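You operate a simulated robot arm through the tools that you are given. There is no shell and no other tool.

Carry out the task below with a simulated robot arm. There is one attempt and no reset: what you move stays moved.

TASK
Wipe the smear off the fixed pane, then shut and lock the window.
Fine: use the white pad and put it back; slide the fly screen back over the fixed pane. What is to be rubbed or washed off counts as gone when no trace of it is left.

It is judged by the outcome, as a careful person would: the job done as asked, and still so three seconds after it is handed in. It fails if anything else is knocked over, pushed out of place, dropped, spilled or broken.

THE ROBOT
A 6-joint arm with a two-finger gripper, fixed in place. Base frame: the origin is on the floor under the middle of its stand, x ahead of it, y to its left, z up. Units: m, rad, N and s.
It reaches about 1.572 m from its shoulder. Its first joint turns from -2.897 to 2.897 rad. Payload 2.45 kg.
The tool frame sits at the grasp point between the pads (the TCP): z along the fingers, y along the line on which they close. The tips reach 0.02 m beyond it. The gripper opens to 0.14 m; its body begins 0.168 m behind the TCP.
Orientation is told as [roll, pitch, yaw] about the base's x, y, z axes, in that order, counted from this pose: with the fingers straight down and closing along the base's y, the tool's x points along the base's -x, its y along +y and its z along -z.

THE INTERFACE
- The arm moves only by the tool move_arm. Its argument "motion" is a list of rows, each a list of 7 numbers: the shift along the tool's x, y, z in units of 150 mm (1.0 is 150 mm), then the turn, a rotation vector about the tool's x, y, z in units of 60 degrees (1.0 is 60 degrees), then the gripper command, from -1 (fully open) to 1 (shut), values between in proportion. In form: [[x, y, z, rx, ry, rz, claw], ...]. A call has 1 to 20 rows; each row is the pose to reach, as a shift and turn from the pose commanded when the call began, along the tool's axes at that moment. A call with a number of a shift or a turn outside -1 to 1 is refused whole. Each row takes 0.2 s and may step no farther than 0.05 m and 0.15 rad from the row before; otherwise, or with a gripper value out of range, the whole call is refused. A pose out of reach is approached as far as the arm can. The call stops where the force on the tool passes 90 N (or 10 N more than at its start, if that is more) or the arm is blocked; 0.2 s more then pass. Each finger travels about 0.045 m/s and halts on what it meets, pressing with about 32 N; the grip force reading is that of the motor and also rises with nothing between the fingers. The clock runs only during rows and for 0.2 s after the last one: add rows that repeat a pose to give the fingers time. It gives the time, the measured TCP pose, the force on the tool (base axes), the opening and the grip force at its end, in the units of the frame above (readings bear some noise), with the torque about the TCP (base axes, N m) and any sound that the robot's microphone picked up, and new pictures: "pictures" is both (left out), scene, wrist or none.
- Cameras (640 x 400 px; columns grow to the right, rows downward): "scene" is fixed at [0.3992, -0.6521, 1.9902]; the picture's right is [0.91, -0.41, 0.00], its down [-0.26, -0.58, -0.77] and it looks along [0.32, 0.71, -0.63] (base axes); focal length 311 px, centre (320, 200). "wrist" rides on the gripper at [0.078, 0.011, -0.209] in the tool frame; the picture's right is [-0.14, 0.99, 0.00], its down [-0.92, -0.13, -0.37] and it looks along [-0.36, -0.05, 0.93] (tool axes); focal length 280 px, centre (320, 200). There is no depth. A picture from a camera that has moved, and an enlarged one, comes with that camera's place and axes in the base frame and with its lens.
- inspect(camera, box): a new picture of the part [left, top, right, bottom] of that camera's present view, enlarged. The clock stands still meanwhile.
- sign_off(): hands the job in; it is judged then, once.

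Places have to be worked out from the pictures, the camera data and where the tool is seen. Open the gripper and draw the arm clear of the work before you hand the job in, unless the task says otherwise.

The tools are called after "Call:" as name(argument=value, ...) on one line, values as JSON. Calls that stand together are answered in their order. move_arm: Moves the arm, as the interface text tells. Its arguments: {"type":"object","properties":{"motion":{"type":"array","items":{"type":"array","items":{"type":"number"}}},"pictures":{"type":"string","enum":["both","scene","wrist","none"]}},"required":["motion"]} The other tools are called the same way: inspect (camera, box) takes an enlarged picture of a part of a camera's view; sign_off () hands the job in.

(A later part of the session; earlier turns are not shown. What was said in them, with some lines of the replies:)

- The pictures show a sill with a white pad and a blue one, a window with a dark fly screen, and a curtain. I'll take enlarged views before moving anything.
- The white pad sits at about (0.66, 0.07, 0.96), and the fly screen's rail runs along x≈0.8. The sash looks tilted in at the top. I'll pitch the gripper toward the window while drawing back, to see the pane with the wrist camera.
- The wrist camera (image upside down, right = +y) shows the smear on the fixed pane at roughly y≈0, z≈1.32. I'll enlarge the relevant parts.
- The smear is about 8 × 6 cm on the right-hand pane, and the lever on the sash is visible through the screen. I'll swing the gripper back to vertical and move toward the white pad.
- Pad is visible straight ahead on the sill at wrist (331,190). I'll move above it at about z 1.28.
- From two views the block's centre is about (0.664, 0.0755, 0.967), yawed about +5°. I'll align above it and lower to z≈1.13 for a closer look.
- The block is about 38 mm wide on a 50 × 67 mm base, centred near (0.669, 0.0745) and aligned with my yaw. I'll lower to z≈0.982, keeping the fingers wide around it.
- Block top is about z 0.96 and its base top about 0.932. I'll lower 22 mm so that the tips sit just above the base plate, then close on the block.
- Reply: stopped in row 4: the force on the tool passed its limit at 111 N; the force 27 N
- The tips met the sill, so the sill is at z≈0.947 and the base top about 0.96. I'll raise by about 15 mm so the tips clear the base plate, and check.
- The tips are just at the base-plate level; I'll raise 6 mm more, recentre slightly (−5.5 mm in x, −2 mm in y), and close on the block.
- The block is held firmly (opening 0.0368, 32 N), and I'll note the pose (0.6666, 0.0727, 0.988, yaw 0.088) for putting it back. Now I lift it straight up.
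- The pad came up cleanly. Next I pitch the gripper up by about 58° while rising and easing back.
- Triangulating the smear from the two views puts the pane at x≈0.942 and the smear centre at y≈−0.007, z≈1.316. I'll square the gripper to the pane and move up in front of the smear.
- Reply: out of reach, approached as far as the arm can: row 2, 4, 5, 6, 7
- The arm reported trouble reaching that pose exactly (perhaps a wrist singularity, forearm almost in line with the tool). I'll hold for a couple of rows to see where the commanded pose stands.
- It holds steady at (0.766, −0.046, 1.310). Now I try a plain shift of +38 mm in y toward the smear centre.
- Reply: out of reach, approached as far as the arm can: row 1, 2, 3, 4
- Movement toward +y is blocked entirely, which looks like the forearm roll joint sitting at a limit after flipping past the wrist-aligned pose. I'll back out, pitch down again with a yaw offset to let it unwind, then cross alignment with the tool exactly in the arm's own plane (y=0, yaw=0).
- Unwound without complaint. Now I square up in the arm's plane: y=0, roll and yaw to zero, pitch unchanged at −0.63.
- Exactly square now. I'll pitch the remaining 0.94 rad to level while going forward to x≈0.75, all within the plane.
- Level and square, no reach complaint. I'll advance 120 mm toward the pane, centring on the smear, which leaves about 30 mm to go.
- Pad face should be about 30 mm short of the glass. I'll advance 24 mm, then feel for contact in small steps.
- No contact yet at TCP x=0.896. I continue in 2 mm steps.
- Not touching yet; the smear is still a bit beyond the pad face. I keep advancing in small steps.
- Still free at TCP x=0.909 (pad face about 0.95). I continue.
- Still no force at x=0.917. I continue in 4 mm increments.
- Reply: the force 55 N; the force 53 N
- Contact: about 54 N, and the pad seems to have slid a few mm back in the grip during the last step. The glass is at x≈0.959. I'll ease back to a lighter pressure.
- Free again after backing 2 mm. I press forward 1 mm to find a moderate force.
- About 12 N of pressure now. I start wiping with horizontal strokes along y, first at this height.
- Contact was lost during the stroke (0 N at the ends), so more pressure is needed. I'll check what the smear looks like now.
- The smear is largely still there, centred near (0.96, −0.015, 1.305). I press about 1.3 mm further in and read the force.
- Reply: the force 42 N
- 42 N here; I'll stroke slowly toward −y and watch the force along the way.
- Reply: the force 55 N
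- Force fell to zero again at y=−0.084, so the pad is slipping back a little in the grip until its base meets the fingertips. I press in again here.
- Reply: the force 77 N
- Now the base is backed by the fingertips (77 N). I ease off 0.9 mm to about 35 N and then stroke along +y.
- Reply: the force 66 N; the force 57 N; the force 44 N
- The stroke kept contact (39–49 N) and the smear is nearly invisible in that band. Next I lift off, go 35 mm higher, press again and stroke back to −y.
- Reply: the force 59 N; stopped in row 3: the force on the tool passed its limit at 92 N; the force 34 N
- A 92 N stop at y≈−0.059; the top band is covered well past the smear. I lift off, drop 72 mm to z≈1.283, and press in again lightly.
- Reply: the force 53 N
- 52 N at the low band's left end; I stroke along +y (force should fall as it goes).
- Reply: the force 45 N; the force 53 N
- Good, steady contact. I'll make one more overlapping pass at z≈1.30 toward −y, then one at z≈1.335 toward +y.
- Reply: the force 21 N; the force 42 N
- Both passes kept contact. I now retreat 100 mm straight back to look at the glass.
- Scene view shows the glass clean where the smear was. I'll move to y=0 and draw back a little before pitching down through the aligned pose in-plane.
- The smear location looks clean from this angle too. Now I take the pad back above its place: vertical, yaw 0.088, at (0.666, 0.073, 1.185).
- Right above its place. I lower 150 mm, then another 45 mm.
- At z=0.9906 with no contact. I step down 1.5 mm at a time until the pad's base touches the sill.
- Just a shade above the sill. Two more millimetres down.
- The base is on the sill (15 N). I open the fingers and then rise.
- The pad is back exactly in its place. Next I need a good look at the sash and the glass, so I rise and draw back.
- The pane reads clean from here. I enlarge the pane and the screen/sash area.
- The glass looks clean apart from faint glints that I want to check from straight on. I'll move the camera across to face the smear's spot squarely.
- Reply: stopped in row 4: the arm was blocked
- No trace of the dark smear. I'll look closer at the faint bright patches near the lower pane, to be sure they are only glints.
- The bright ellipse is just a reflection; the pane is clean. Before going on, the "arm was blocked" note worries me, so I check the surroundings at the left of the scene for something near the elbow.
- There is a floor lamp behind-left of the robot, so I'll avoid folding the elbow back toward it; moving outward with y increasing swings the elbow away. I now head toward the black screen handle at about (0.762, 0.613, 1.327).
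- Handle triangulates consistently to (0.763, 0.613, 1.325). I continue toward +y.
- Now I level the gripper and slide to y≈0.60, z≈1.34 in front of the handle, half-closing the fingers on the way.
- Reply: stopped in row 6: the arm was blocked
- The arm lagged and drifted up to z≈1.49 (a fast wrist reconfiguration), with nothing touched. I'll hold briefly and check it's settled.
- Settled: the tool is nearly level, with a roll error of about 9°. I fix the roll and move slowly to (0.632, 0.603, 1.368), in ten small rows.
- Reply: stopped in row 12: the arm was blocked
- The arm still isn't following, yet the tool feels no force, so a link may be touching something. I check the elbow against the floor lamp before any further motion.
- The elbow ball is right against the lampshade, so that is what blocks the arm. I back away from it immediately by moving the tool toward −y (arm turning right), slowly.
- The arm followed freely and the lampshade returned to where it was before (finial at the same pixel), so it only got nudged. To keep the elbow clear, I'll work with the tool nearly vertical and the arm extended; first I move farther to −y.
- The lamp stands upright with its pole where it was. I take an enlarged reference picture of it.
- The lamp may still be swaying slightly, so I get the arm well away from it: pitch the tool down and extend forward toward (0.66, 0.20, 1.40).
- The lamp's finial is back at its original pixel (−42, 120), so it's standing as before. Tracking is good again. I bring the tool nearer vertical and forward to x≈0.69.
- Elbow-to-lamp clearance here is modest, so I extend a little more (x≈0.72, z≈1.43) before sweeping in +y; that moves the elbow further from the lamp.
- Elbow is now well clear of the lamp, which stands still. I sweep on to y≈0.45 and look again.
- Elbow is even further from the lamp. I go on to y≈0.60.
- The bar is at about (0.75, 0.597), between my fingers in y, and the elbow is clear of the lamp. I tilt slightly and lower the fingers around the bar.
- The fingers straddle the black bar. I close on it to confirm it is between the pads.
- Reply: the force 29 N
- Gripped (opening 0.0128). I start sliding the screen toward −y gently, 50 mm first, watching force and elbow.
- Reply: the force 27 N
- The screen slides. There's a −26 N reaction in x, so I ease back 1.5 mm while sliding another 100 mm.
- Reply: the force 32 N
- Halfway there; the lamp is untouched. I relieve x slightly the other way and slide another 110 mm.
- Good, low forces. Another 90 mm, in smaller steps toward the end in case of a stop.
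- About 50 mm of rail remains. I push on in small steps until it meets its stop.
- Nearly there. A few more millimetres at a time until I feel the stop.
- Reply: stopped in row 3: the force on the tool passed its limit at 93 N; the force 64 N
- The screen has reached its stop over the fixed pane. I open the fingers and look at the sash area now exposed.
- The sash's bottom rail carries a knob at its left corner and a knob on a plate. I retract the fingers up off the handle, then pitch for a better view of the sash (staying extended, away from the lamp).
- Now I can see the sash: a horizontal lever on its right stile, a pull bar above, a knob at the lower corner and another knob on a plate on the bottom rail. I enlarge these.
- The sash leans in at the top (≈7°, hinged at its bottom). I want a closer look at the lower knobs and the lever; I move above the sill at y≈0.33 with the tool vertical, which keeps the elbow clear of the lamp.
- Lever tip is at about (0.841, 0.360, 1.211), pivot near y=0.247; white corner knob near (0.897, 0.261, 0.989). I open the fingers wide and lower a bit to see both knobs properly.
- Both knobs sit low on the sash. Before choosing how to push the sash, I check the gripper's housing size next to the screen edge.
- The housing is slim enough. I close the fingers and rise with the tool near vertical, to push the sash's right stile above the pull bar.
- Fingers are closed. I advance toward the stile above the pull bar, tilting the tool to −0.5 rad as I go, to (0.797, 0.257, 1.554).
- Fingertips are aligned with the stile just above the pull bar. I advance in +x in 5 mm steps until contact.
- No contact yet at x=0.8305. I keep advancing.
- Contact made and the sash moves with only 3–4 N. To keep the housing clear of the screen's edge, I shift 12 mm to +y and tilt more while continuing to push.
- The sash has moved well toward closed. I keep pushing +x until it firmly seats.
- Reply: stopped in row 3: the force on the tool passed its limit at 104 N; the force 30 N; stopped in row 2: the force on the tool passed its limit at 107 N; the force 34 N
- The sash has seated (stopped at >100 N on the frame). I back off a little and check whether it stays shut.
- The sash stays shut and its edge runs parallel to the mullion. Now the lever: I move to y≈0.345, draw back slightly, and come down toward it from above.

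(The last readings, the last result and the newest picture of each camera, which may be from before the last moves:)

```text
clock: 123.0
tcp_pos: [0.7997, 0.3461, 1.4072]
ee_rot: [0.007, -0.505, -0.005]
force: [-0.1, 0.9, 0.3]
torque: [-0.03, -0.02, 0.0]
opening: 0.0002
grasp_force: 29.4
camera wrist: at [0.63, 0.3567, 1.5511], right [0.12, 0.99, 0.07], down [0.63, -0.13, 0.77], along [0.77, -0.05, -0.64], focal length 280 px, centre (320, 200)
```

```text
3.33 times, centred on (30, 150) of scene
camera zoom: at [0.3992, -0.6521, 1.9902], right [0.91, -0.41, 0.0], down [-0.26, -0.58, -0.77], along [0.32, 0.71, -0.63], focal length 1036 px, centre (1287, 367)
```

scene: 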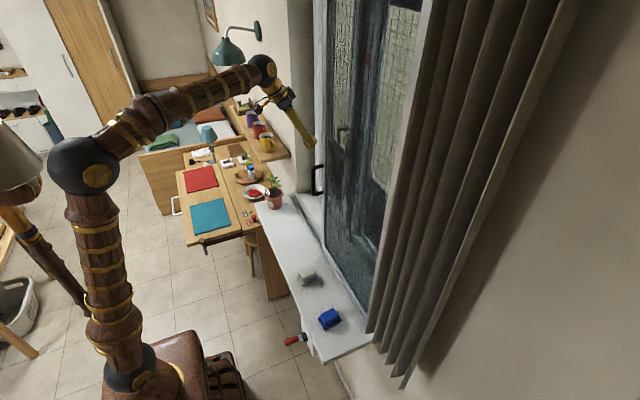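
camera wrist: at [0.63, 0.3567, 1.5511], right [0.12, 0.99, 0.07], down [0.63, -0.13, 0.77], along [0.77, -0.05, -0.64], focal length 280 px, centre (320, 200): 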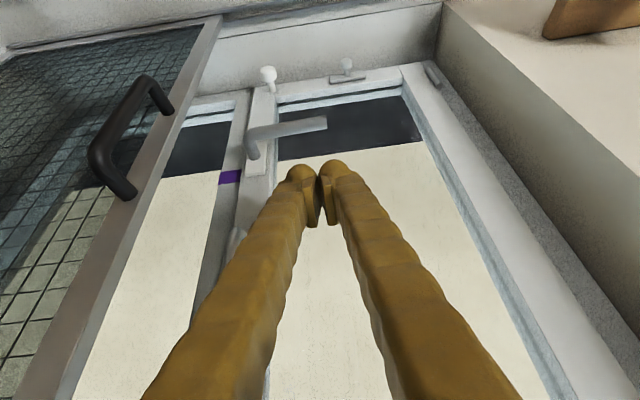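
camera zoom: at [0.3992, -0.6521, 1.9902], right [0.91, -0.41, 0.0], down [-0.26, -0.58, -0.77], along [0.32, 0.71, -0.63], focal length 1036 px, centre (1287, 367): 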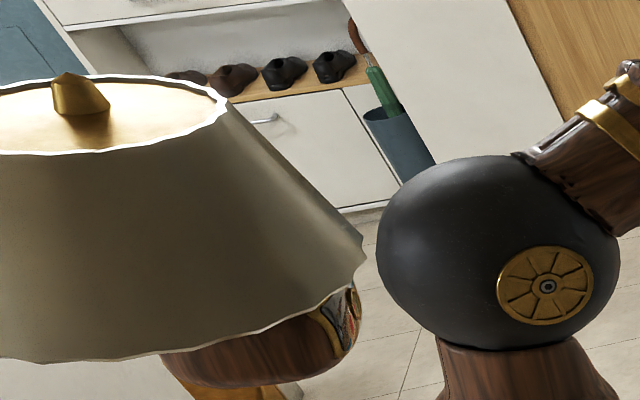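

Lever tip is at about (0.870, 0.360, 1.211). I bring the closed fingertips to just above its outer end.

Call:
move_arm(motion=[[0.012, -0.005, 0.165, 0, 0, 0, 1], [0.025, -0.01, 0.329, 0, 0, 0, 1], [0.037, -0.015, 0.494, 0, 0, 0, 1], [0.049, -0.02, 0.659, 0, 0, 0, 1], [0.062, -0.025, 0.823, 0, 0, 0, 1], [0.074, -0.027, 0.988, 0, 0, 0, 1], [0.074, -0.027, 0.988, 0, 0, 0, 1]], pictures="both")

Call:
inspect(camera="wrist", box=[200, 100, 400, 225])

```text
clock: 124.6
tcp_pos: [0.8618, 0.3428, 1.2713]
ee_rot: [0.007, -0.504, -0.006]
force: [0.2, -0.8, 0.3]
torque: [0.01, 0.02, 0.01]
opening: 0.0002
grasp_force: 29.1
camera wrist: at [0.6924, 0.3538, 1.415], right [0.12, 0.99, 0.07], down [0.63, -0.13, 0.77], along [0.77, -0.05, -0.64], focal length 280 px, centre (320, 200)
```

scene: 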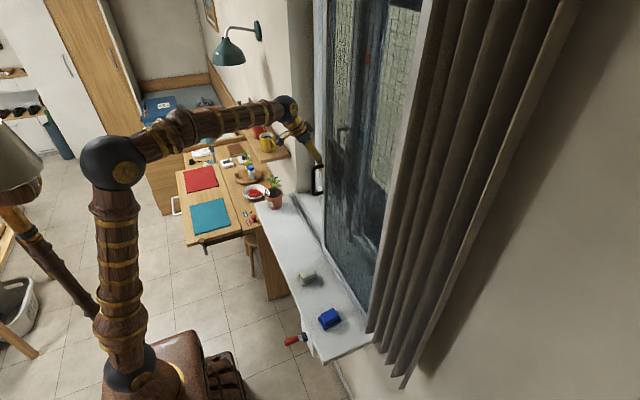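
wrist: 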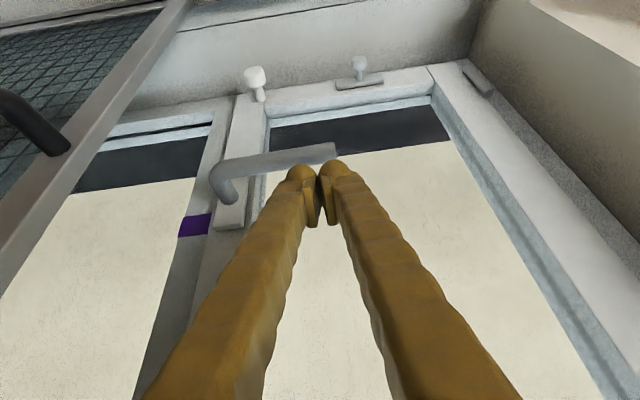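

```text
3.20 times, centred on (300, 162) of wrist
camera zoom: at [0.6924, 0.3538, 1.415], right [0.12, 0.99, 0.07], down [0.63, -0.13, 0.77], along [0.77, -0.05, -0.64], focal length 897 px, centre (384, 320)
```

zoom: 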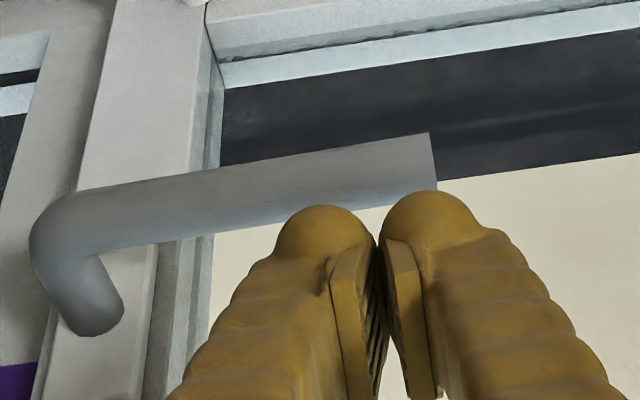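

Fingertips sit right over the lever's outer end. I press down in 5 mm steps and watch the force.

Call:
move_arm(motion=[[0.016, 0, 0.029, 0, 0, 0, 1], [0.032, 0, 0.058, 0, 0, 0, 1], [0.048, 0, 0.088, 0, 0, 0, 1], [0.064, 0, 0.117, 0, 0, 0, 1]], pictures="none")

Call:
move_arm(motion=[[0.016, 0, 0.029, 0, 0, 0, 1], [0.032, 0, 0.058, 0, 0, 0, 1]], pictures="none")

```text
clock: 125.6
tcp_pos: [0.8616, 0.3434, 1.2508]
ee_rot: [0.008, -0.505, -0.005]
force: [-0.2, 0.2, -0.2]
torque: [-0.01, -0.02, 0.03]
opening: 0.0
grasp_force: 29.5
```

```text
clock: 126.2
tcp_pos: [0.8631, 0.3426, 1.2413]
ee_rot: [0.007, -0.506, -0.007]
force: [-0.7, 0.0, 1.2]
torque: [0.02, -0.02, -0.02]
opening: 0.0
grasp_force: 28.9
```

Call:
move_arm(motion=[[0.016, 0, 0.029, 0, 0, 0, 1], [0.032, 0, 0.058, 0, 0, 0, 1]], pictures="wrist")

Call:
inspect(camera="wrist", box=[200, 100, 400, 225])

```text
clock: 126.8
tcp_pos: [0.8633, 0.3434, 1.2304]
ee_rot: [0.006, -0.504, -0.007]
force: [0.5, 0.2, 0.0]
torque: [-0.01, -0.01, 0.03]
opening: 0.0
grasp_force: 29.6
camera wrist: at [0.6927, 0.3535, 1.3746], right [0.12, 0.99, 0.07], down [0.63, -0.13, 0.77], along [0.77, -0.05, -0.64], focal length 280 px, centre (320, 200)
```

wrist: 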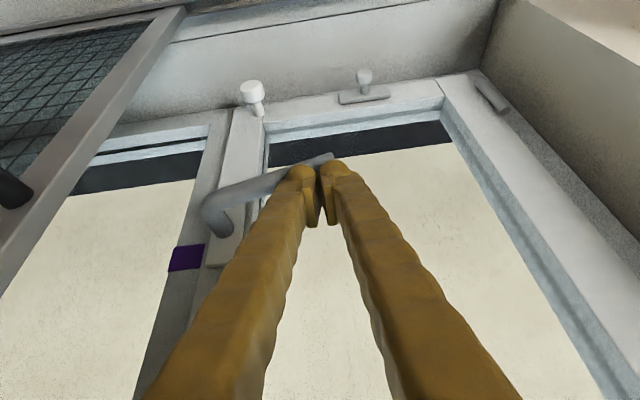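

```text
3.20 times, centred on (300, 162) of wrist
camera zoom: at [0.6927, 0.3535, 1.3746], right [0.12, 0.99, 0.07], down [0.63, -0.13, 0.77], along [0.77, -0.05, -0.64], focal length 897 px, centre (384, 320)
```

zoom: 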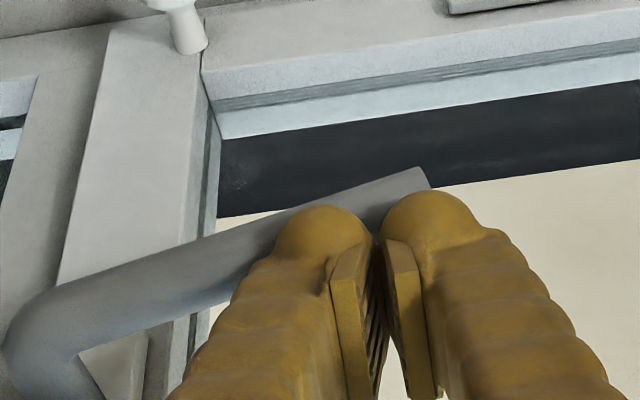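

The lever is turning down easily. I follow its arc further down.

Call:
move_arm(motion=[[0.035, 0.01, 0.063, 0, 0, 0, 1], [0.07, 0.02, 0.127, 0, 0, 0, 1], [0.125, 0, 0.225, 0, 0, 0, 1], [0.179, -0.03, 0.323, 0, 0, 0, 1]], pictures="wrist")

Call:
inspect(camera="wrist", box=[180, 100, 400, 237])

```text
clock: 127.8
tcp_pos: [0.8627, 0.3395, 1.1755]
ee_rot: [0.009, -0.504, -0.006]
force: [1.0, 0.1, -0.2]
torque: [-0.01, 0.01, 0.03]
opening: 0.0001
grasp_force: 29.1
camera wrist: at [0.6926, 0.35, 1.3197], right [0.12, 0.99, 0.07], down [0.63, -0.13, 0.77], along [0.77, -0.05, -0.64], focal length 280 px, centre (320, 200)
```

wrist: 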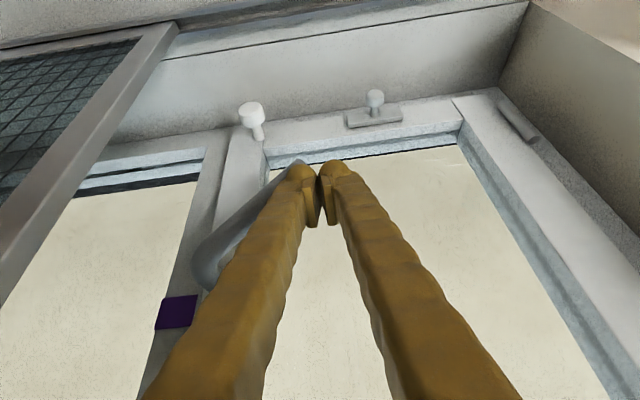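

```text
2.91 times, centred on (290, 168) of wrist
camera zoom: at [0.6926, 0.35, 1.3197], right [0.12, 0.99, 0.07], down [0.63, -0.13, 0.77], along [0.77, -0.05, -0.64], focal length 816 px, centre (407, 292)
```

zoom: 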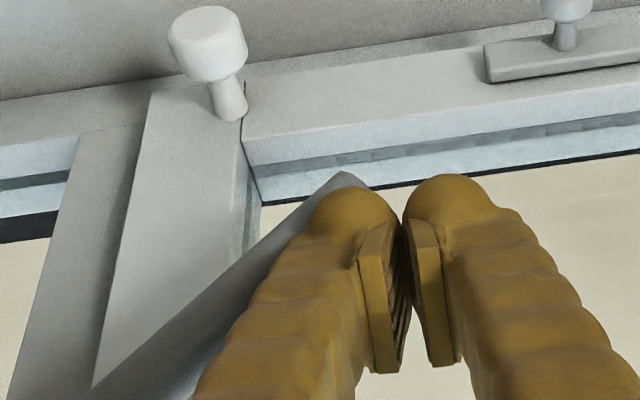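

Lever at about 45°. I continue the arc down and toward −y.

Call:
move_arm(motion=[[0.05, -0.045, 0.09, 0, 0, 0, 1], [0.095, -0.097, 0.172, 0, 0, 0, 1], [0.121, -0.16, 0.22, 0, 0, 0, 1], [0.147, -0.23, 0.265, 0, 0, 0, 1], [0.16, -0.29, 0.29, 0, 0, 0, 1]], pictures="wrist")

Call:
inspect(camera="wrist", box=[180, 80, 400, 217])

```text
clock: 129.0
tcp_pos: [0.8626, 0.2947, 1.125]
ee_rot: [0.006, -0.502, -0.004]
force: [0.6, 0.1, 1.1]
torque: [0.02, 0.03, -0.02]
opening: 0.0
grasp_force: 29.5
camera wrist: at [0.6926, 0.3062, 1.2689], right [0.12, 0.99, 0.07], down [0.63, -0.13, 0.77], along [0.77, -0.05, -0.64], focal length 280 px, centre (320, 200)
```

wrist: 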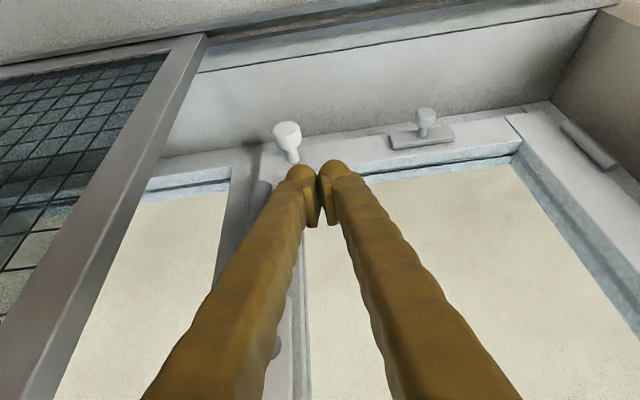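

```text
2.91 times, centred on (290, 148) of wrist
camera zoom: at [0.6926, 0.3062, 1.2689], right [0.12, 0.99, 0.07], down [0.63, -0.13, 0.77], along [0.77, -0.05, -0.64], focal length 816 px, centre (407, 350)
```

zoom: 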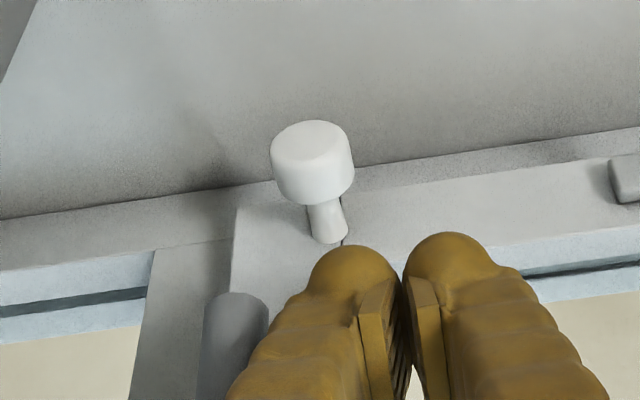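

The lever is close to vertical. I push further in −y in small steps until it reaches its end.

Call:
move_arm(motion=[[0.003, -0.03, 0.006, 0, 0, 0, 1], [0.003, -0.06, 0.006, 0, 0, 0, 1]], pictures="none")

Call:
move_arm(motion=[[0, -0.03, 0, 0, 0, 0, 1], [0, -0.06, 0, 0, 0, 0, 1]], pictures="wrist")

Call:
inspect(camera="wrist", box=[160, 80, 400, 300])

```text
clock: 129.6
tcp_pos: [0.8629, 0.2865, 1.1241]
ee_rot: [0.007, -0.506, -0.005]
force: [-0.4, -0.1, -0.7]
torque: [-0.01, 0.02, 0.0]
opening: 0.0
grasp_force: 29.2
```

```text
clock: 130.2
tcp_pos: [0.8639, 0.2805, 1.1254]
ee_rot: [0.009, -0.505, -0.004]
force: [-2.9, 50.6, -4.6]
torque: [-1.22, -0.07, 0.0]
opening: 0.0
grasp_force: 29.2
camera wrist: at [0.693, 0.2915, 1.2686], right [0.12, 0.99, 0.07], down [0.63, -0.13, 0.77], along [0.77, -0.04, -0.64], focal length 280 px, centre (320, 200)
```

wrist: 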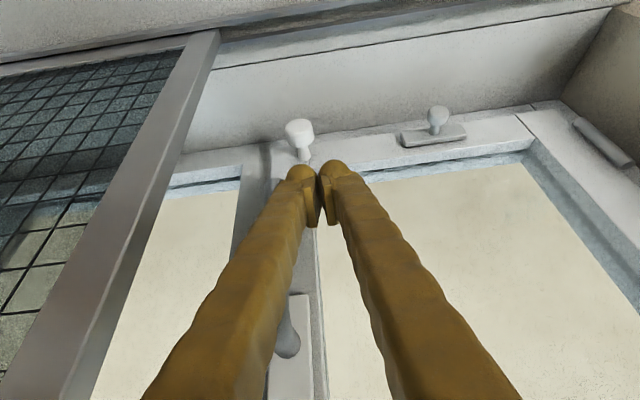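

```text
1.82 times, centred on (280, 190) of wrist
camera zoom: at [0.693, 0.2915, 1.2686], right [0.12, 0.99, 0.07], down [0.63, -0.13, 0.77], along [0.77, -0.04, -0.64], focal length 510 px, centre (393, 218)
```

zoom: 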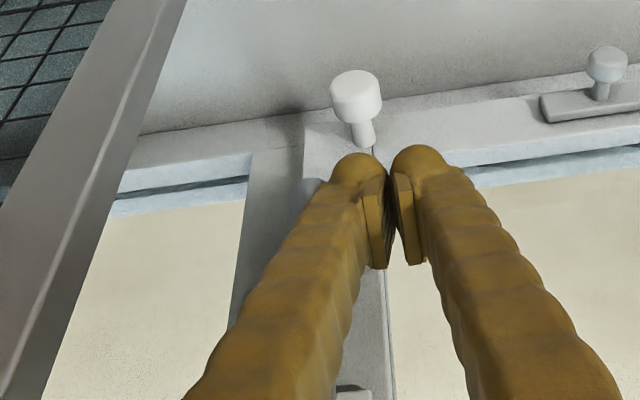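

The lever hit its end stop (50 N). I back off to +y and up to look at it.

Call:
move_arm(motion=[[0, 0.1, 0, 0, 0, 0, 1], [0, 0.25, 0, 0, 0, 0, 1], [-0.03, 0.4, -0.15, 0, 0, 0, 1], [-0.05, 0.55, -0.3, 0, 0, 0, 1], [-0.06, 0.6, -0.5, 0, 0, 0, 1], [-0.06, 0.6, -0.7, 0, 0, 0, 1], [-0.06, 0.6, -0.9, 0, 0, 0, 1], [-0.06, 0.6, -0.9, 0, 0, 0, 1]], pictures="both")

Call:
inspect(camera="wrist", box=[180, 60, 420, 210])

```text
clock: 132.0
tcp_pos: [0.8059, 0.3672, 1.2486]
ee_rot: [0.006, -0.504, -0.006]
force: [-0.7, -0.7, -0.1]
torque: [0.01, 0.0, 0.01]
opening: 0.0
grasp_force: 29.1
camera wrist: at [0.6362, 0.3786, 1.393], right [0.12, 0.99, 0.07], down [0.63, -0.13, 0.77], along [0.77, -0.05, -0.64], focal length 280 px, centre (320, 200)
```

scene: 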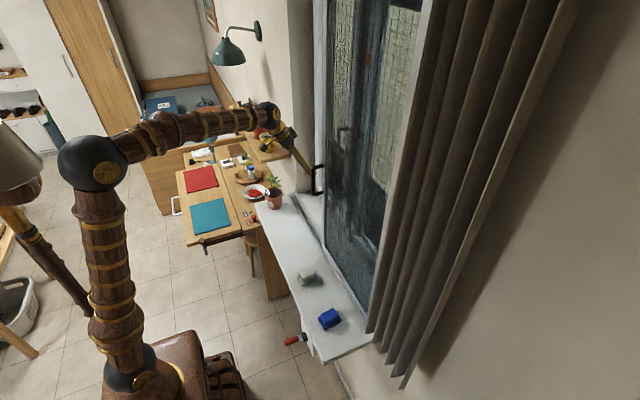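
wrist: 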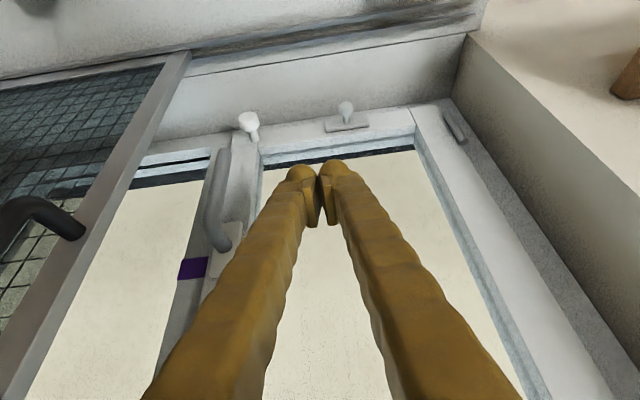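

```text
2.67 times, centred on (300, 135) of wrist
camera zoom: at [0.6362, 0.3786, 1.393], right [0.12, 0.99, 0.07], down [0.63, -0.13, 0.77], along [0.77, -0.05, -0.64], focal length 748 px, centre (373, 373)
```

zoom: 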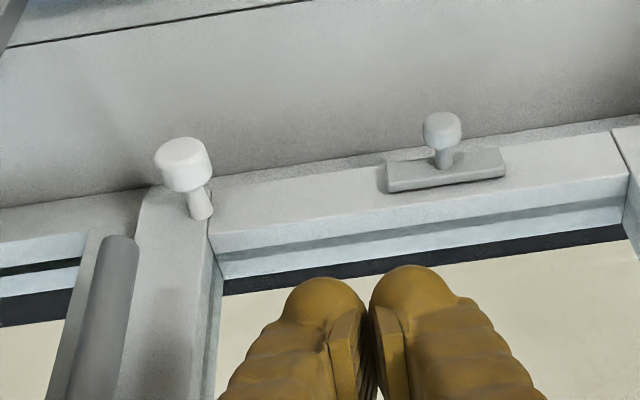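

The lever now lies straight down along the stile. I take a closer look at the two low knobs to judge whether they are part of the locking.

Call:
inspect(camera="wrist", box=[210, 90, 290, 140])

Call:
inspect(camera="wrist", box=[300, 80, 396, 140])

Call:
inspect(camera="wrist", box=[160, 130, 280, 330])

Call:
inspect(camera="wrist", box=[400, 80, 520, 155])

```text
8.00 times, centred on (250, 115) of wrist
camera zoom: at [0.6362, 0.3786, 1.393], right [0.12, 0.99, 0.07], down [0.63, -0.13, 0.77], along [0.77, -0.05, -0.64], focal length 2243 px, centre (880, 880)
```

zoom: 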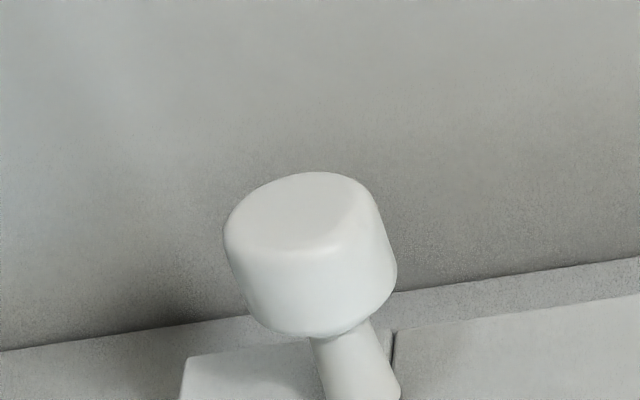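

```text
6.67 times, centred on (348, 110) of wrist
camera zoom: at [0.6362, 0.3786, 1.393], right [0.12, 0.99, 0.07], down [0.63, -0.13, 0.77], along [0.77, -0.05, -0.64], focal length 1869 px, centre (133, 800)
```

zoom: 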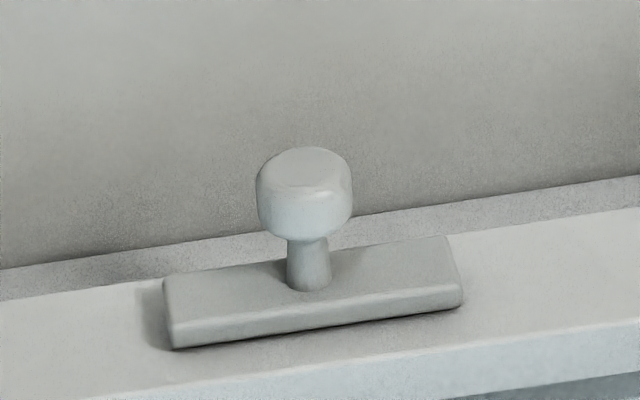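

```text
2.00 times, centred on (220, 230) of wrist
camera zoom: at [0.6362, 0.3786, 1.393], right [0.12, 0.99, 0.07], down [0.63, -0.13, 0.77], along [0.77, -0.05, -0.64], focal length 561 px, centre (520, 140)
```

zoom: 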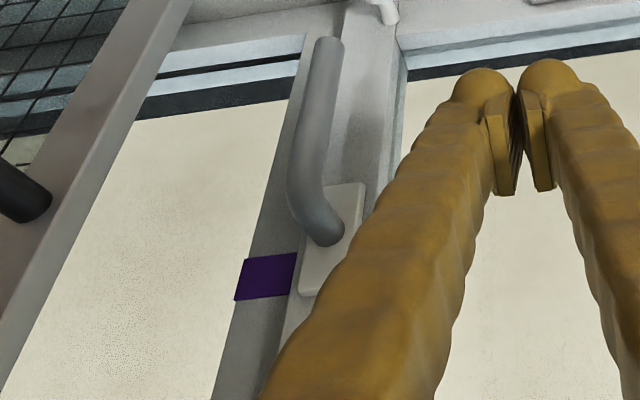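

```text
5.33 times, centred on (460, 118) of wrist
camera zoom: at [0.6362, 0.3786, 1.393], right [0.12, 0.99, 0.07], down [0.63, -0.13, 0.77], along [0.77, -0.05, -0.64], focal length 1495 px, centre (-427, 640)
```

zoom: 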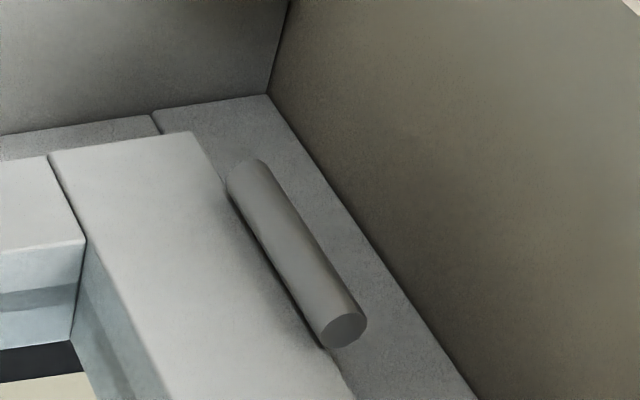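

Lever is down at its stop and the sash is flush. I check the upper part of the window for any further latch, using views that extend past the normal picture edge.

Call:
inspect(camera="scene", box=[160, 0, 480, 2])

Call:
inspect(camera="wrist", box=[0, 398, 640, 400])

Call:
inspect(camera="wrist", box=[160, 398, 480, 400])

```text
2.00 times, centred on (320, 1) of scene
camera zoom: at [0.3992, -0.6521, 1.9902], right [0.91, -0.41, 0.0], down [-0.26, -0.58, -0.77], along [0.32, 0.71, -0.63], focal length 622 px, centre (320, 598)
```

zoom: 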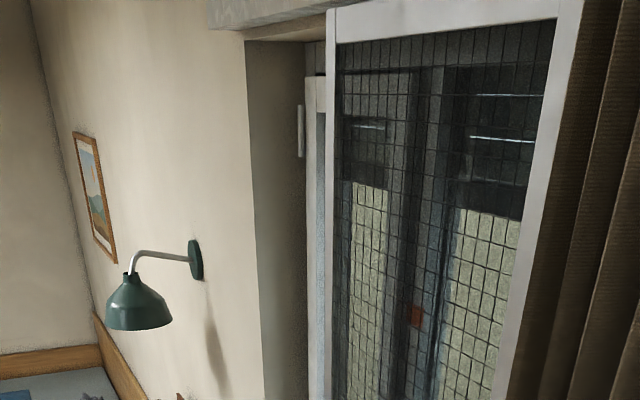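

```text
1.00 times, centred on (320, 399) of wrist (not enlarged: the box is as wide or as high as the picture)
camera zoom: at [0.6362, 0.3786, 1.393], right [0.12, 0.99, 0.07], down [0.63, -0.13, 0.77], along [0.77, -0.05, -0.64], focal length 280 px, centre (320, 1)
```

zoom: 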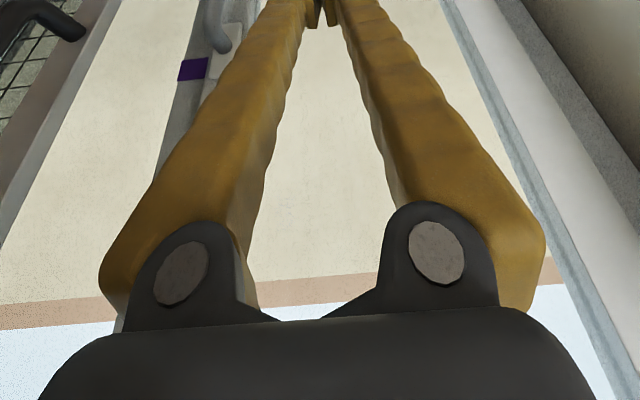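

```text
2.00 times, centred on (320, 399) of wrist
camera zoom: at [0.6362, 0.3786, 1.393], right [0.12, 0.99, 0.07], down [0.63, -0.13, 0.77], along [0.77, -0.05, -0.64], focal length 561 px, centre (320, -198)
```

zoom: 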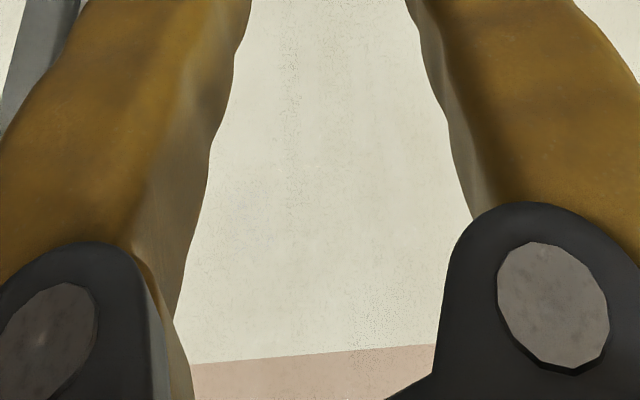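

No further latch at the top, and the sash's top corner looks flush. I zoom once more on the seam between sash and mullion from the scene camera.

Call:
inspect(camera="scene", box=[310, 0, 400, 2])

Call:
inspect(camera="scene", box=[310, 60, 400, 120])

Call:
inspect(camera="scene", box=[310, 110, 420, 240])

```text
7.11 times, centred on (355, 1) of scene
camera zoom: at [0.3992, -0.6521, 1.9902], right [0.91, -0.41, 0.0], down [-0.26, -0.58, -0.77], along [0.32, 0.71, -0.63], focal length 2210 px, centre (71, 1615)
```

zoom: 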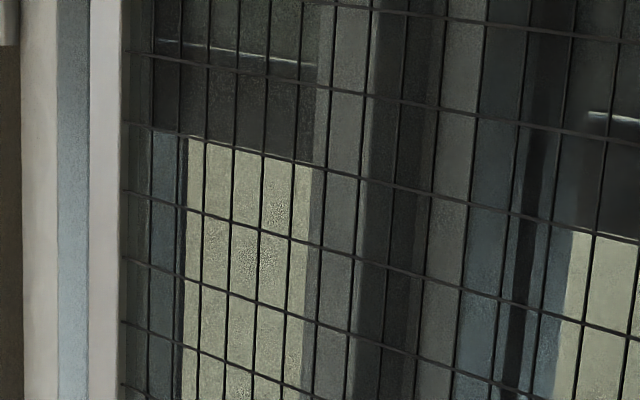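

```text
6.67 times, centred on (355, 90) of scene
camera zoom: at [0.3992, -0.6521, 1.9902], right [0.91, -0.41, 0.0], down [-0.26, -0.58, -0.77], along [0.32, 0.71, -0.63], focal length 2072 px, centre (87, 933)
```

zoom: 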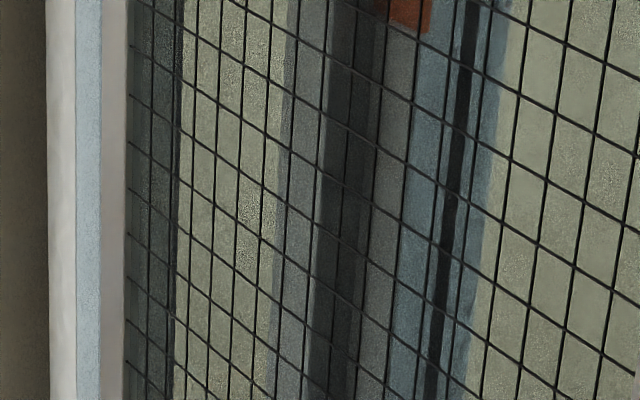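

```text
3.08 times, centred on (365, 175) of scene
camera zoom: at [0.3992, -0.6521, 1.9902], right [0.91, -0.41, 0.0], down [-0.26, -0.58, -0.77], along [0.32, 0.71, -0.63], focal length 956 px, centre (182, 277)
```

zoom: 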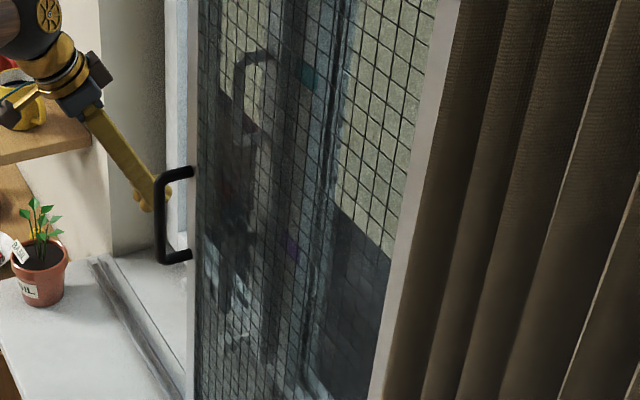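

Band widths between sash face and mullion are equal at two heights, so the sash is fully shut, and the lever is exactly vertical. I now withdraw the arm from the recess, opening the gripper and straightening the tool.

Call:
move_arm(motion=[[0.015, -0.01, -0.135, 0, 0.055, 0, 0.8], [0.03, -0.02, -0.27, 0, 0.11, 0, 0.6], [0.045, -0.035, -0.405, 0, 0.167, 0, 0.4], [0.06, -0.045, -0.54, 0, 0.222, 0, 0.2], [0.075, -0.055, -0.675, 0, 0.278, 0, 0], [0.087, -0.067, -0.809, 0, 0.334, 0, 0], [0.087, -0.067, -0.809, 0, 0.334, 0, 0]], pictures="both")

Call:
inspect(camera="wrist", box=[200, 180, 440, 330])

```text
clock: 133.6
tcp_pos: [0.7346, 0.3561, 1.347]
ee_rot: [0.007, -0.154, -0.001]
force: [0.5, 1.1, 0.9]
torque: [-0.03, 0.0, 0.0]
opening: 0.0699
grasp_force: 0.1
camera wrist: at [0.6258, 0.3661, 1.5403], right [0.14, 0.99, 0.03], down [0.85, -0.13, 0.5], along [0.5, -0.05, -0.86], focal length 280 px, centre (320, 200)
```

scene: 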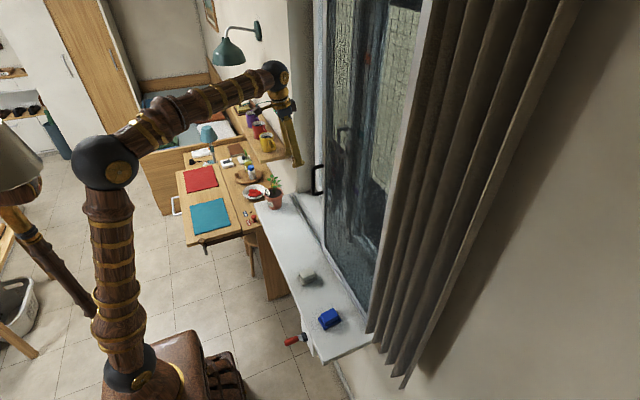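
wrist: 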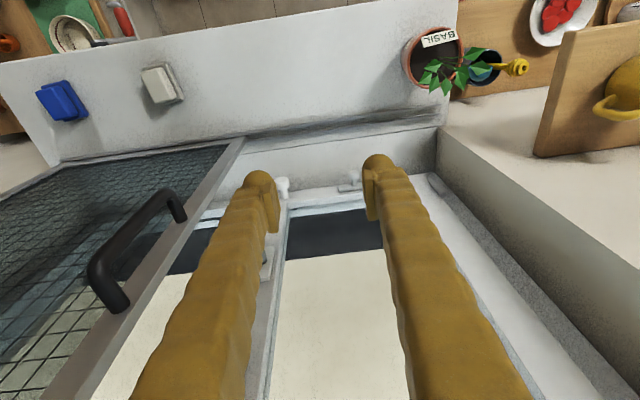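

```text
2.67 times, centred on (320, 255) of wrist
camera zoom: at [0.6258, 0.3661, 1.5403], right [0.14, 0.99, 0.03], down [0.85, -0.13, 0.5], along [0.5, -0.05, -0.86], focal length 748 px, centre (320, 53)
```

zoom: 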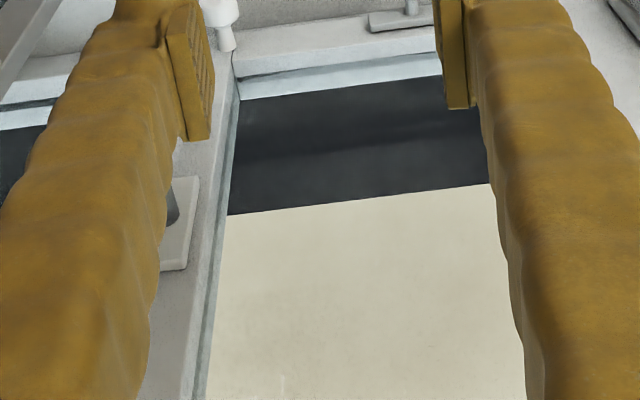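

All still in order. I raise above the screen handle's height and move on toward −y, keeping extended past the lamp.

Call:
move_arm(motion=[[0.04, 0, -0.18, 0, 0, 0, 0], [0.08, 0, -0.36, 0, 0, 0, 0], [0.12, 0, -0.54, 0, 0.02, 0, 0], [0.16, 0, -0.705, 0, 0.04, 0, 0], [0.18, -0.15, -0.705, 0, 0.05, 0, 0], [0.194, -0.333, -0.705, 0, 0.05, 0, 0], [0.194, -0.55, -0.705, 0, 0.05, 0, 0], [0.194, -0.8, -0.705, 0, 0.05, 0, 0], [0.194, -1.0, -0.705, 0, 0.05, 0, 0], [0.194, -1.0, -0.705, 0, 0.05, 0, 0]], pictures="both")

Call:
inspect(camera="scene", box=[0, 90, 60, 210])

```text
clock: 135.8
tcp_pos: [0.6886, 0.2035, 1.4475]
ee_rot: [0.008, -0.101, -0.003]
force: [0.6, 0.1, 0.3]
torque: [0.04, 0.01, 0.01]
opening: 0.07
grasp_force: 0.0
camera wrist: at [0.5892, 0.2141, 1.6462], right [0.14, 0.99, 0.02], down [0.88, -0.13, 0.46], along [0.46, -0.05, -0.89], focal length 280 px, centre (320, 200)
```

scene: 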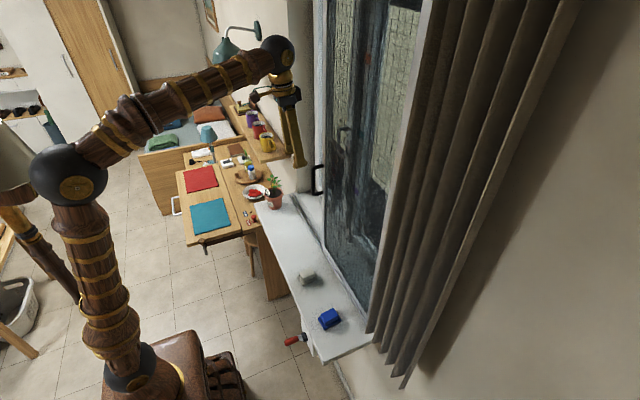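
wrist: 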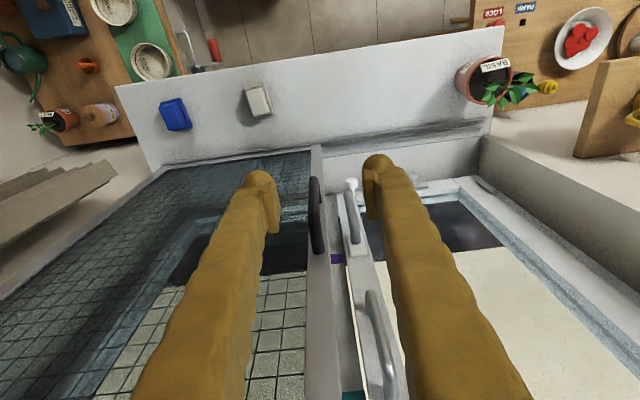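

```text
3.33 times, centred on (30, 150) of scene
camera zoom: at [0.3992, -0.6521, 1.9902], right [0.91, -0.41, 0.0], down [-0.26, -0.58, -0.77], along [0.32, 0.71, -0.63], focal length 1036 px, centre (1287, 367)
```

zoom: 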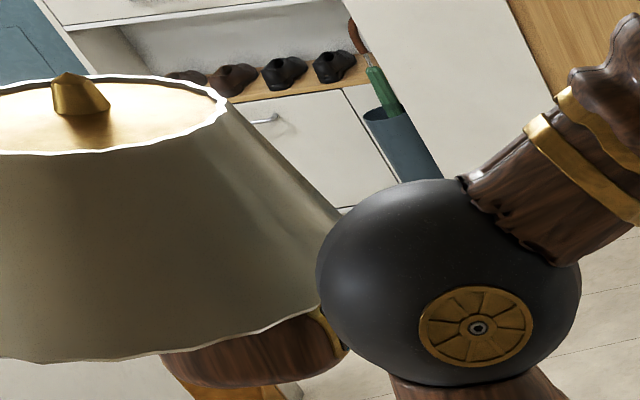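

Lamp unchanged, and from above I can see the lever lying straight along the stile. I zoom in on that once, then continue to y≈0.05.

Call:
inspect(camera="wrist", box=[290, 150, 450, 400])

Call:
move_arm(motion=[[0, -0.2, 0, 0, 0, 0, 0], [0, -0.4, 0, 0, 0, 0, 0], [0.05, -0.6, 0, 0, 0, 0, 0], [0.1, -0.8, 0, 0, 0, 0, 0], [0.15, -1.0, 0, 0, 0, 0, 0], [0.15, -1.0, 0, 0, 0, 0, 0]], pictures="scene")

Call:
inspect(camera="scene", box=[0, 90, 60, 210])

```text
1.60 times, centred on (370, 275) of wrist
camera zoom: at [0.5892, 0.2141, 1.6462], right [0.14, 0.99, 0.02], down [0.88, -0.13, 0.46], along [0.46, -0.05, -0.89], focal length 449 px, centre (240, 80)
```

zoom: 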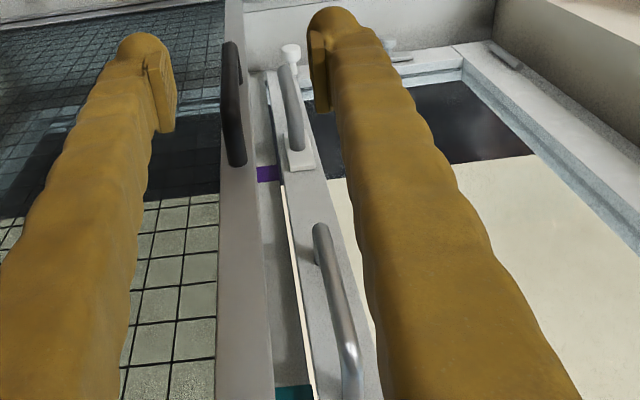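

```text
clock: 137.2
tcp_pos: [0.6691, 0.0548, 1.444]
ee_rot: [0.007, -0.104, -0.002]
force: [0.1, -0.3, -0.2]
torque: [0.03, 0.01, -0.02]
opening: 0.0702
grasp_force: 0.0
```

scene: 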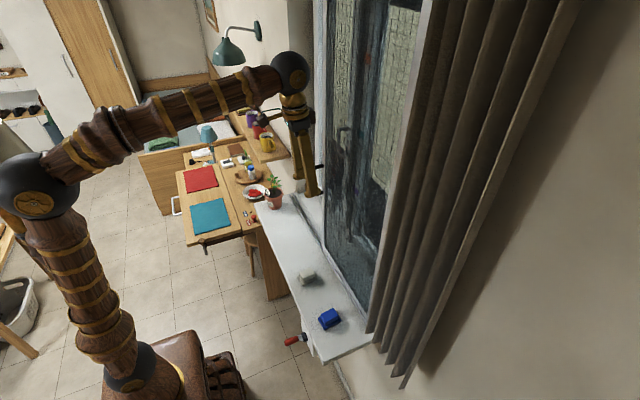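

```text
3.33 times, centred on (30, 150) of scene
camera zoom: at [0.3992, -0.6521, 1.9902], right [0.91, -0.41, 0.0], down [-0.26, -0.58, -0.77], along [0.32, 0.71, -0.63], focal length 1036 px, centre (1287, 367)
```

zoom: 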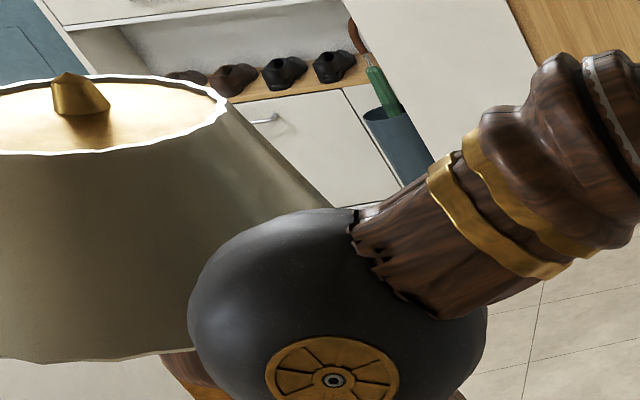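

One thing to verify: a thin bright strip between mullion and sash stile in that last close-up. I look at it again from here, where the camera sees the sash's edge from the right.

Call:
inspect(camera="wrist", box=[380, 130, 540, 230])

Call:
inspect(camera="wrist", box=[380, 220, 600, 400])

Call:
inspect(camera="scene", box=[300, 60, 396, 120])

Call:
inspect(camera="scene", box=[310, 120, 390, 220])

```text
4.00 times, centred on (460, 180) of wrist
camera zoom: at [0.5699, 0.0649, 1.642], right [0.14, 0.99, 0.02], down [0.88, -0.13, 0.46], along [0.46, -0.05, -0.89], focal length 1122 px, centre (-240, 280)
```

zoom: 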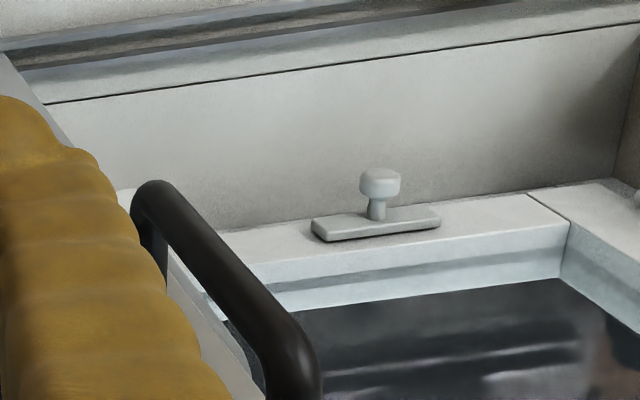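

```text
2.22 times, centred on (490, 310) of wrist
camera zoom: at [0.5699, 0.0649, 1.642], right [0.14, 0.99, 0.02], down [0.88, -0.13, 0.46], along [0.46, -0.05, -0.89], focal length 623 px, centre (-58, -44)
```

zoom: 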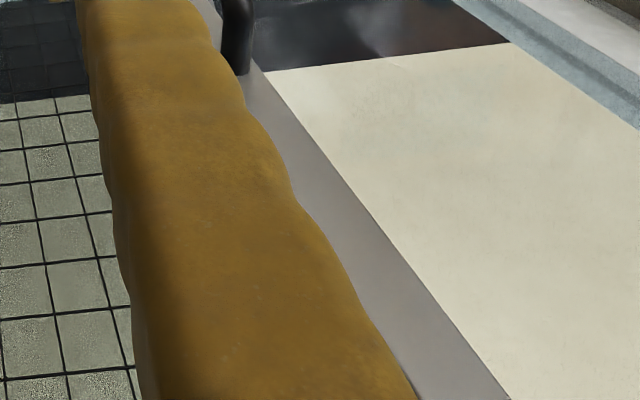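

```text
6.67 times, centred on (348, 90) of scene
camera zoom: at [0.3992, -0.6521, 1.9902], right [0.91, -0.41, 0.0], down [-0.26, -0.58, -0.77], along [0.32, 0.71, -0.63], focal length 2072 px, centre (133, 933)
```

zoom: 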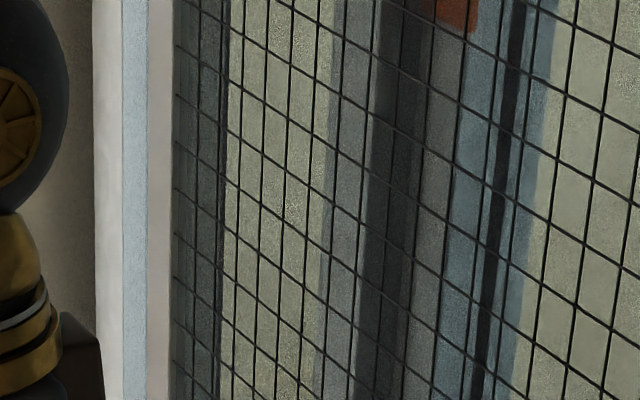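

```text
4.00 times, centred on (350, 170) of scene
camera zoom: at [0.3992, -0.6521, 1.9902], right [0.91, -0.41, 0.0], down [-0.26, -0.58, -0.77], along [0.32, 0.71, -0.63], focal length 1243 px, centre (200, 320)
```

zoom: 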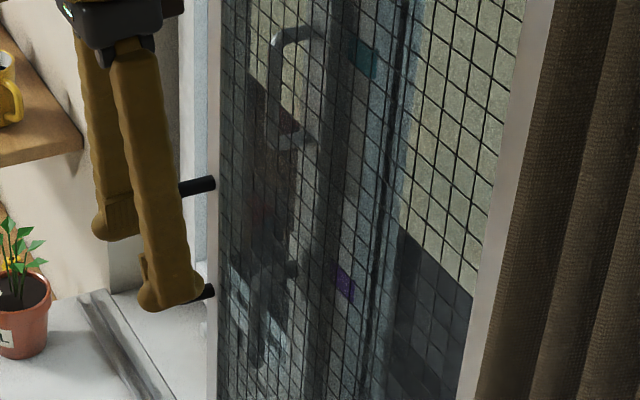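

That strip is just the clearance between sash and mullion (same width all along, and the depth step is constant with height), so the sash is properly shut. I draw the arm back clear of the window in the y≈0 plane and open the gripper.

Call:
move_arm(motion=[[0.1, -0.1, -0.01, 0, 0, 0, -0.3], [0.2, -0.2, -0.02, 0, 0, 0, -0.6], [0.32, -0.3, -0.035, 0, 0, 0, -0.8], [0.45, -0.367, -0.05, 0, 0, 0, -1], [0.6, -0.367, -0.065, 0, 0, 0, -1], [0.75, -0.367, -0.08, 0, 0, 0, -1], [0.9, -0.367, -0.095, 0, 0, 0, -1], [0.9, -0.367, -0.095, 0, 0, 0, -1]], pictures="both")

Call:
inspect(camera="scene", box=[0, 90, 60, 210])

Call:
inspect(camera="wrist", box=[200, 150, 520, 350])

Call:
inspect(camera="scene", box=[260, 150, 420, 370])

```text
clock: 139.0
tcp_pos: [0.5322, 0.0007, 1.4451]
ee_rot: [0.008, -0.102, -0.003]
force: [-0.2, 0.0, 0.4]
torque: [0.01, 0.01, -0.01]
opening: 0.1399
grasp_force: 0.0
camera wrist: at [0.4322, 0.0111, 1.6426], right [0.14, 0.99, 0.02], down [0.88, -0.13, 0.46], along [0.46, -0.05, -0.89], focal length 280 px, centre (320, 200)
```

scene: 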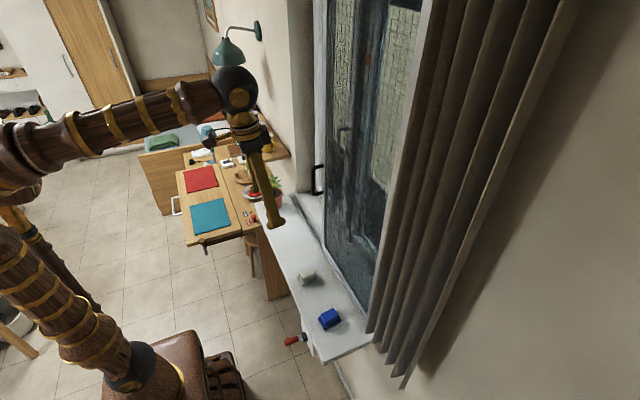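
wrist: 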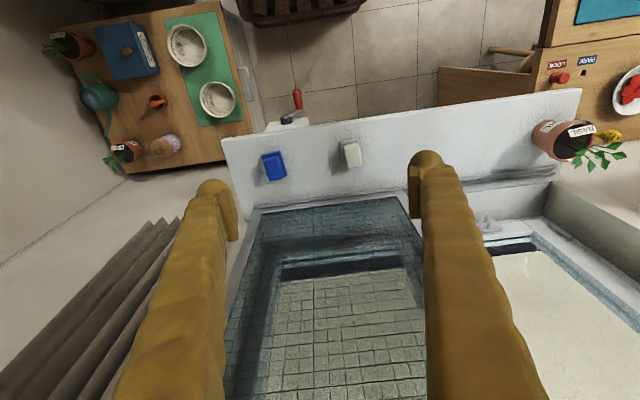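

```text
3.33 times, centred on (30, 150) of scene
camera zoom: at [0.3992, -0.6521, 1.9902], right [0.91, -0.41, 0.0], down [-0.26, -0.58, -0.77], along [0.32, 0.71, -0.63], focal length 1036 px, centre (1287, 367)
```

zoom: 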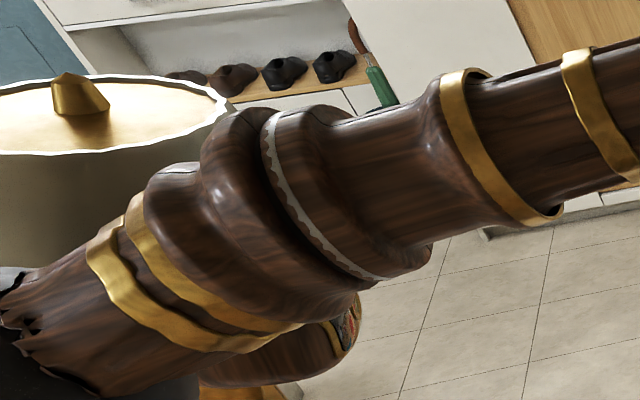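

```text
2.00 times, centred on (360, 250) of wrist
camera zoom: at [0.4322, 0.0111, 1.6426], right [0.14, 0.99, 0.02], down [0.88, -0.13, 0.46], along [0.46, -0.05, -0.89], focal length 561 px, centre (240, 100)
```

zoom: 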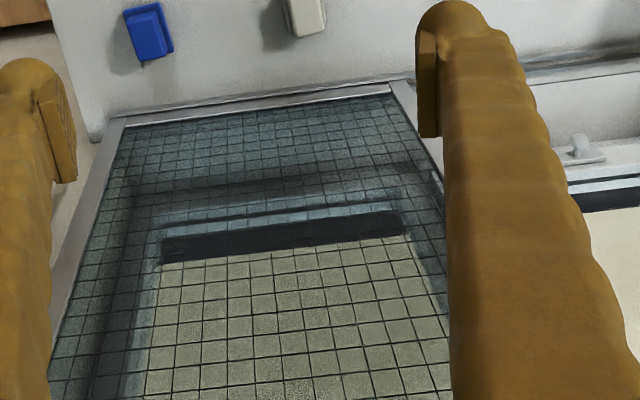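

```text
1.82 times, centred on (340, 260) of scene
camera zoom: at [0.3992, -0.6521, 1.9902], right [0.91, -0.41, 0.0], down [-0.26, -0.58, -0.77], along [0.32, 0.71, -0.63], focal length 565 px, centre (284, 91)
```

zoom: 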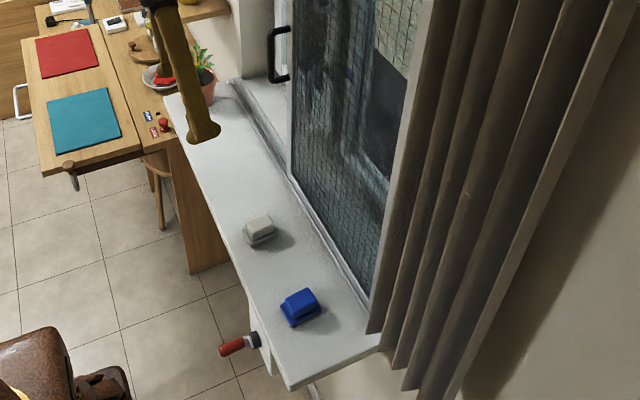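

The final state: the pane is wiped clean, the white pad is back in its spot, and the fly screen is at its stop over the fixed pane. The sash is shut with the lever straight down, the lamp and everything else stand as before, and the gripper is open and clear. I hand it in.

Call:
sign_off()

```text
The job is handed in.
```

I wiped the smear off the fixed pane, shut and locked the window, and handed the job in. The locked state is judged by eye and by the lever's stop; I did not tug the sash to test it.

- **Smear:** I wiped it with the white pad. No trace showed from several angles before the screen went back over the pane.
- **White pad:** it is back on the sill in the spot and at the angle I took it from.
- **Fly screen:** I slid it by its handle until it hit its stop, so it covers the fixed pane.
- **Window:** I pushed the tilted sash until it seated and turned the lever from horizontal to straight down, where it met its stop. Two small knobs low on the sash I left alone, as I could not tell what they are for.
- **Floor lamp:** on the way to the screen handle the arm's elbow pressed against the shade of the floor lamp behind the robot and tilted it briefly. It swung back, and later pictures show it where it was before.

The gripper is open and the arm is drawn back from the window.
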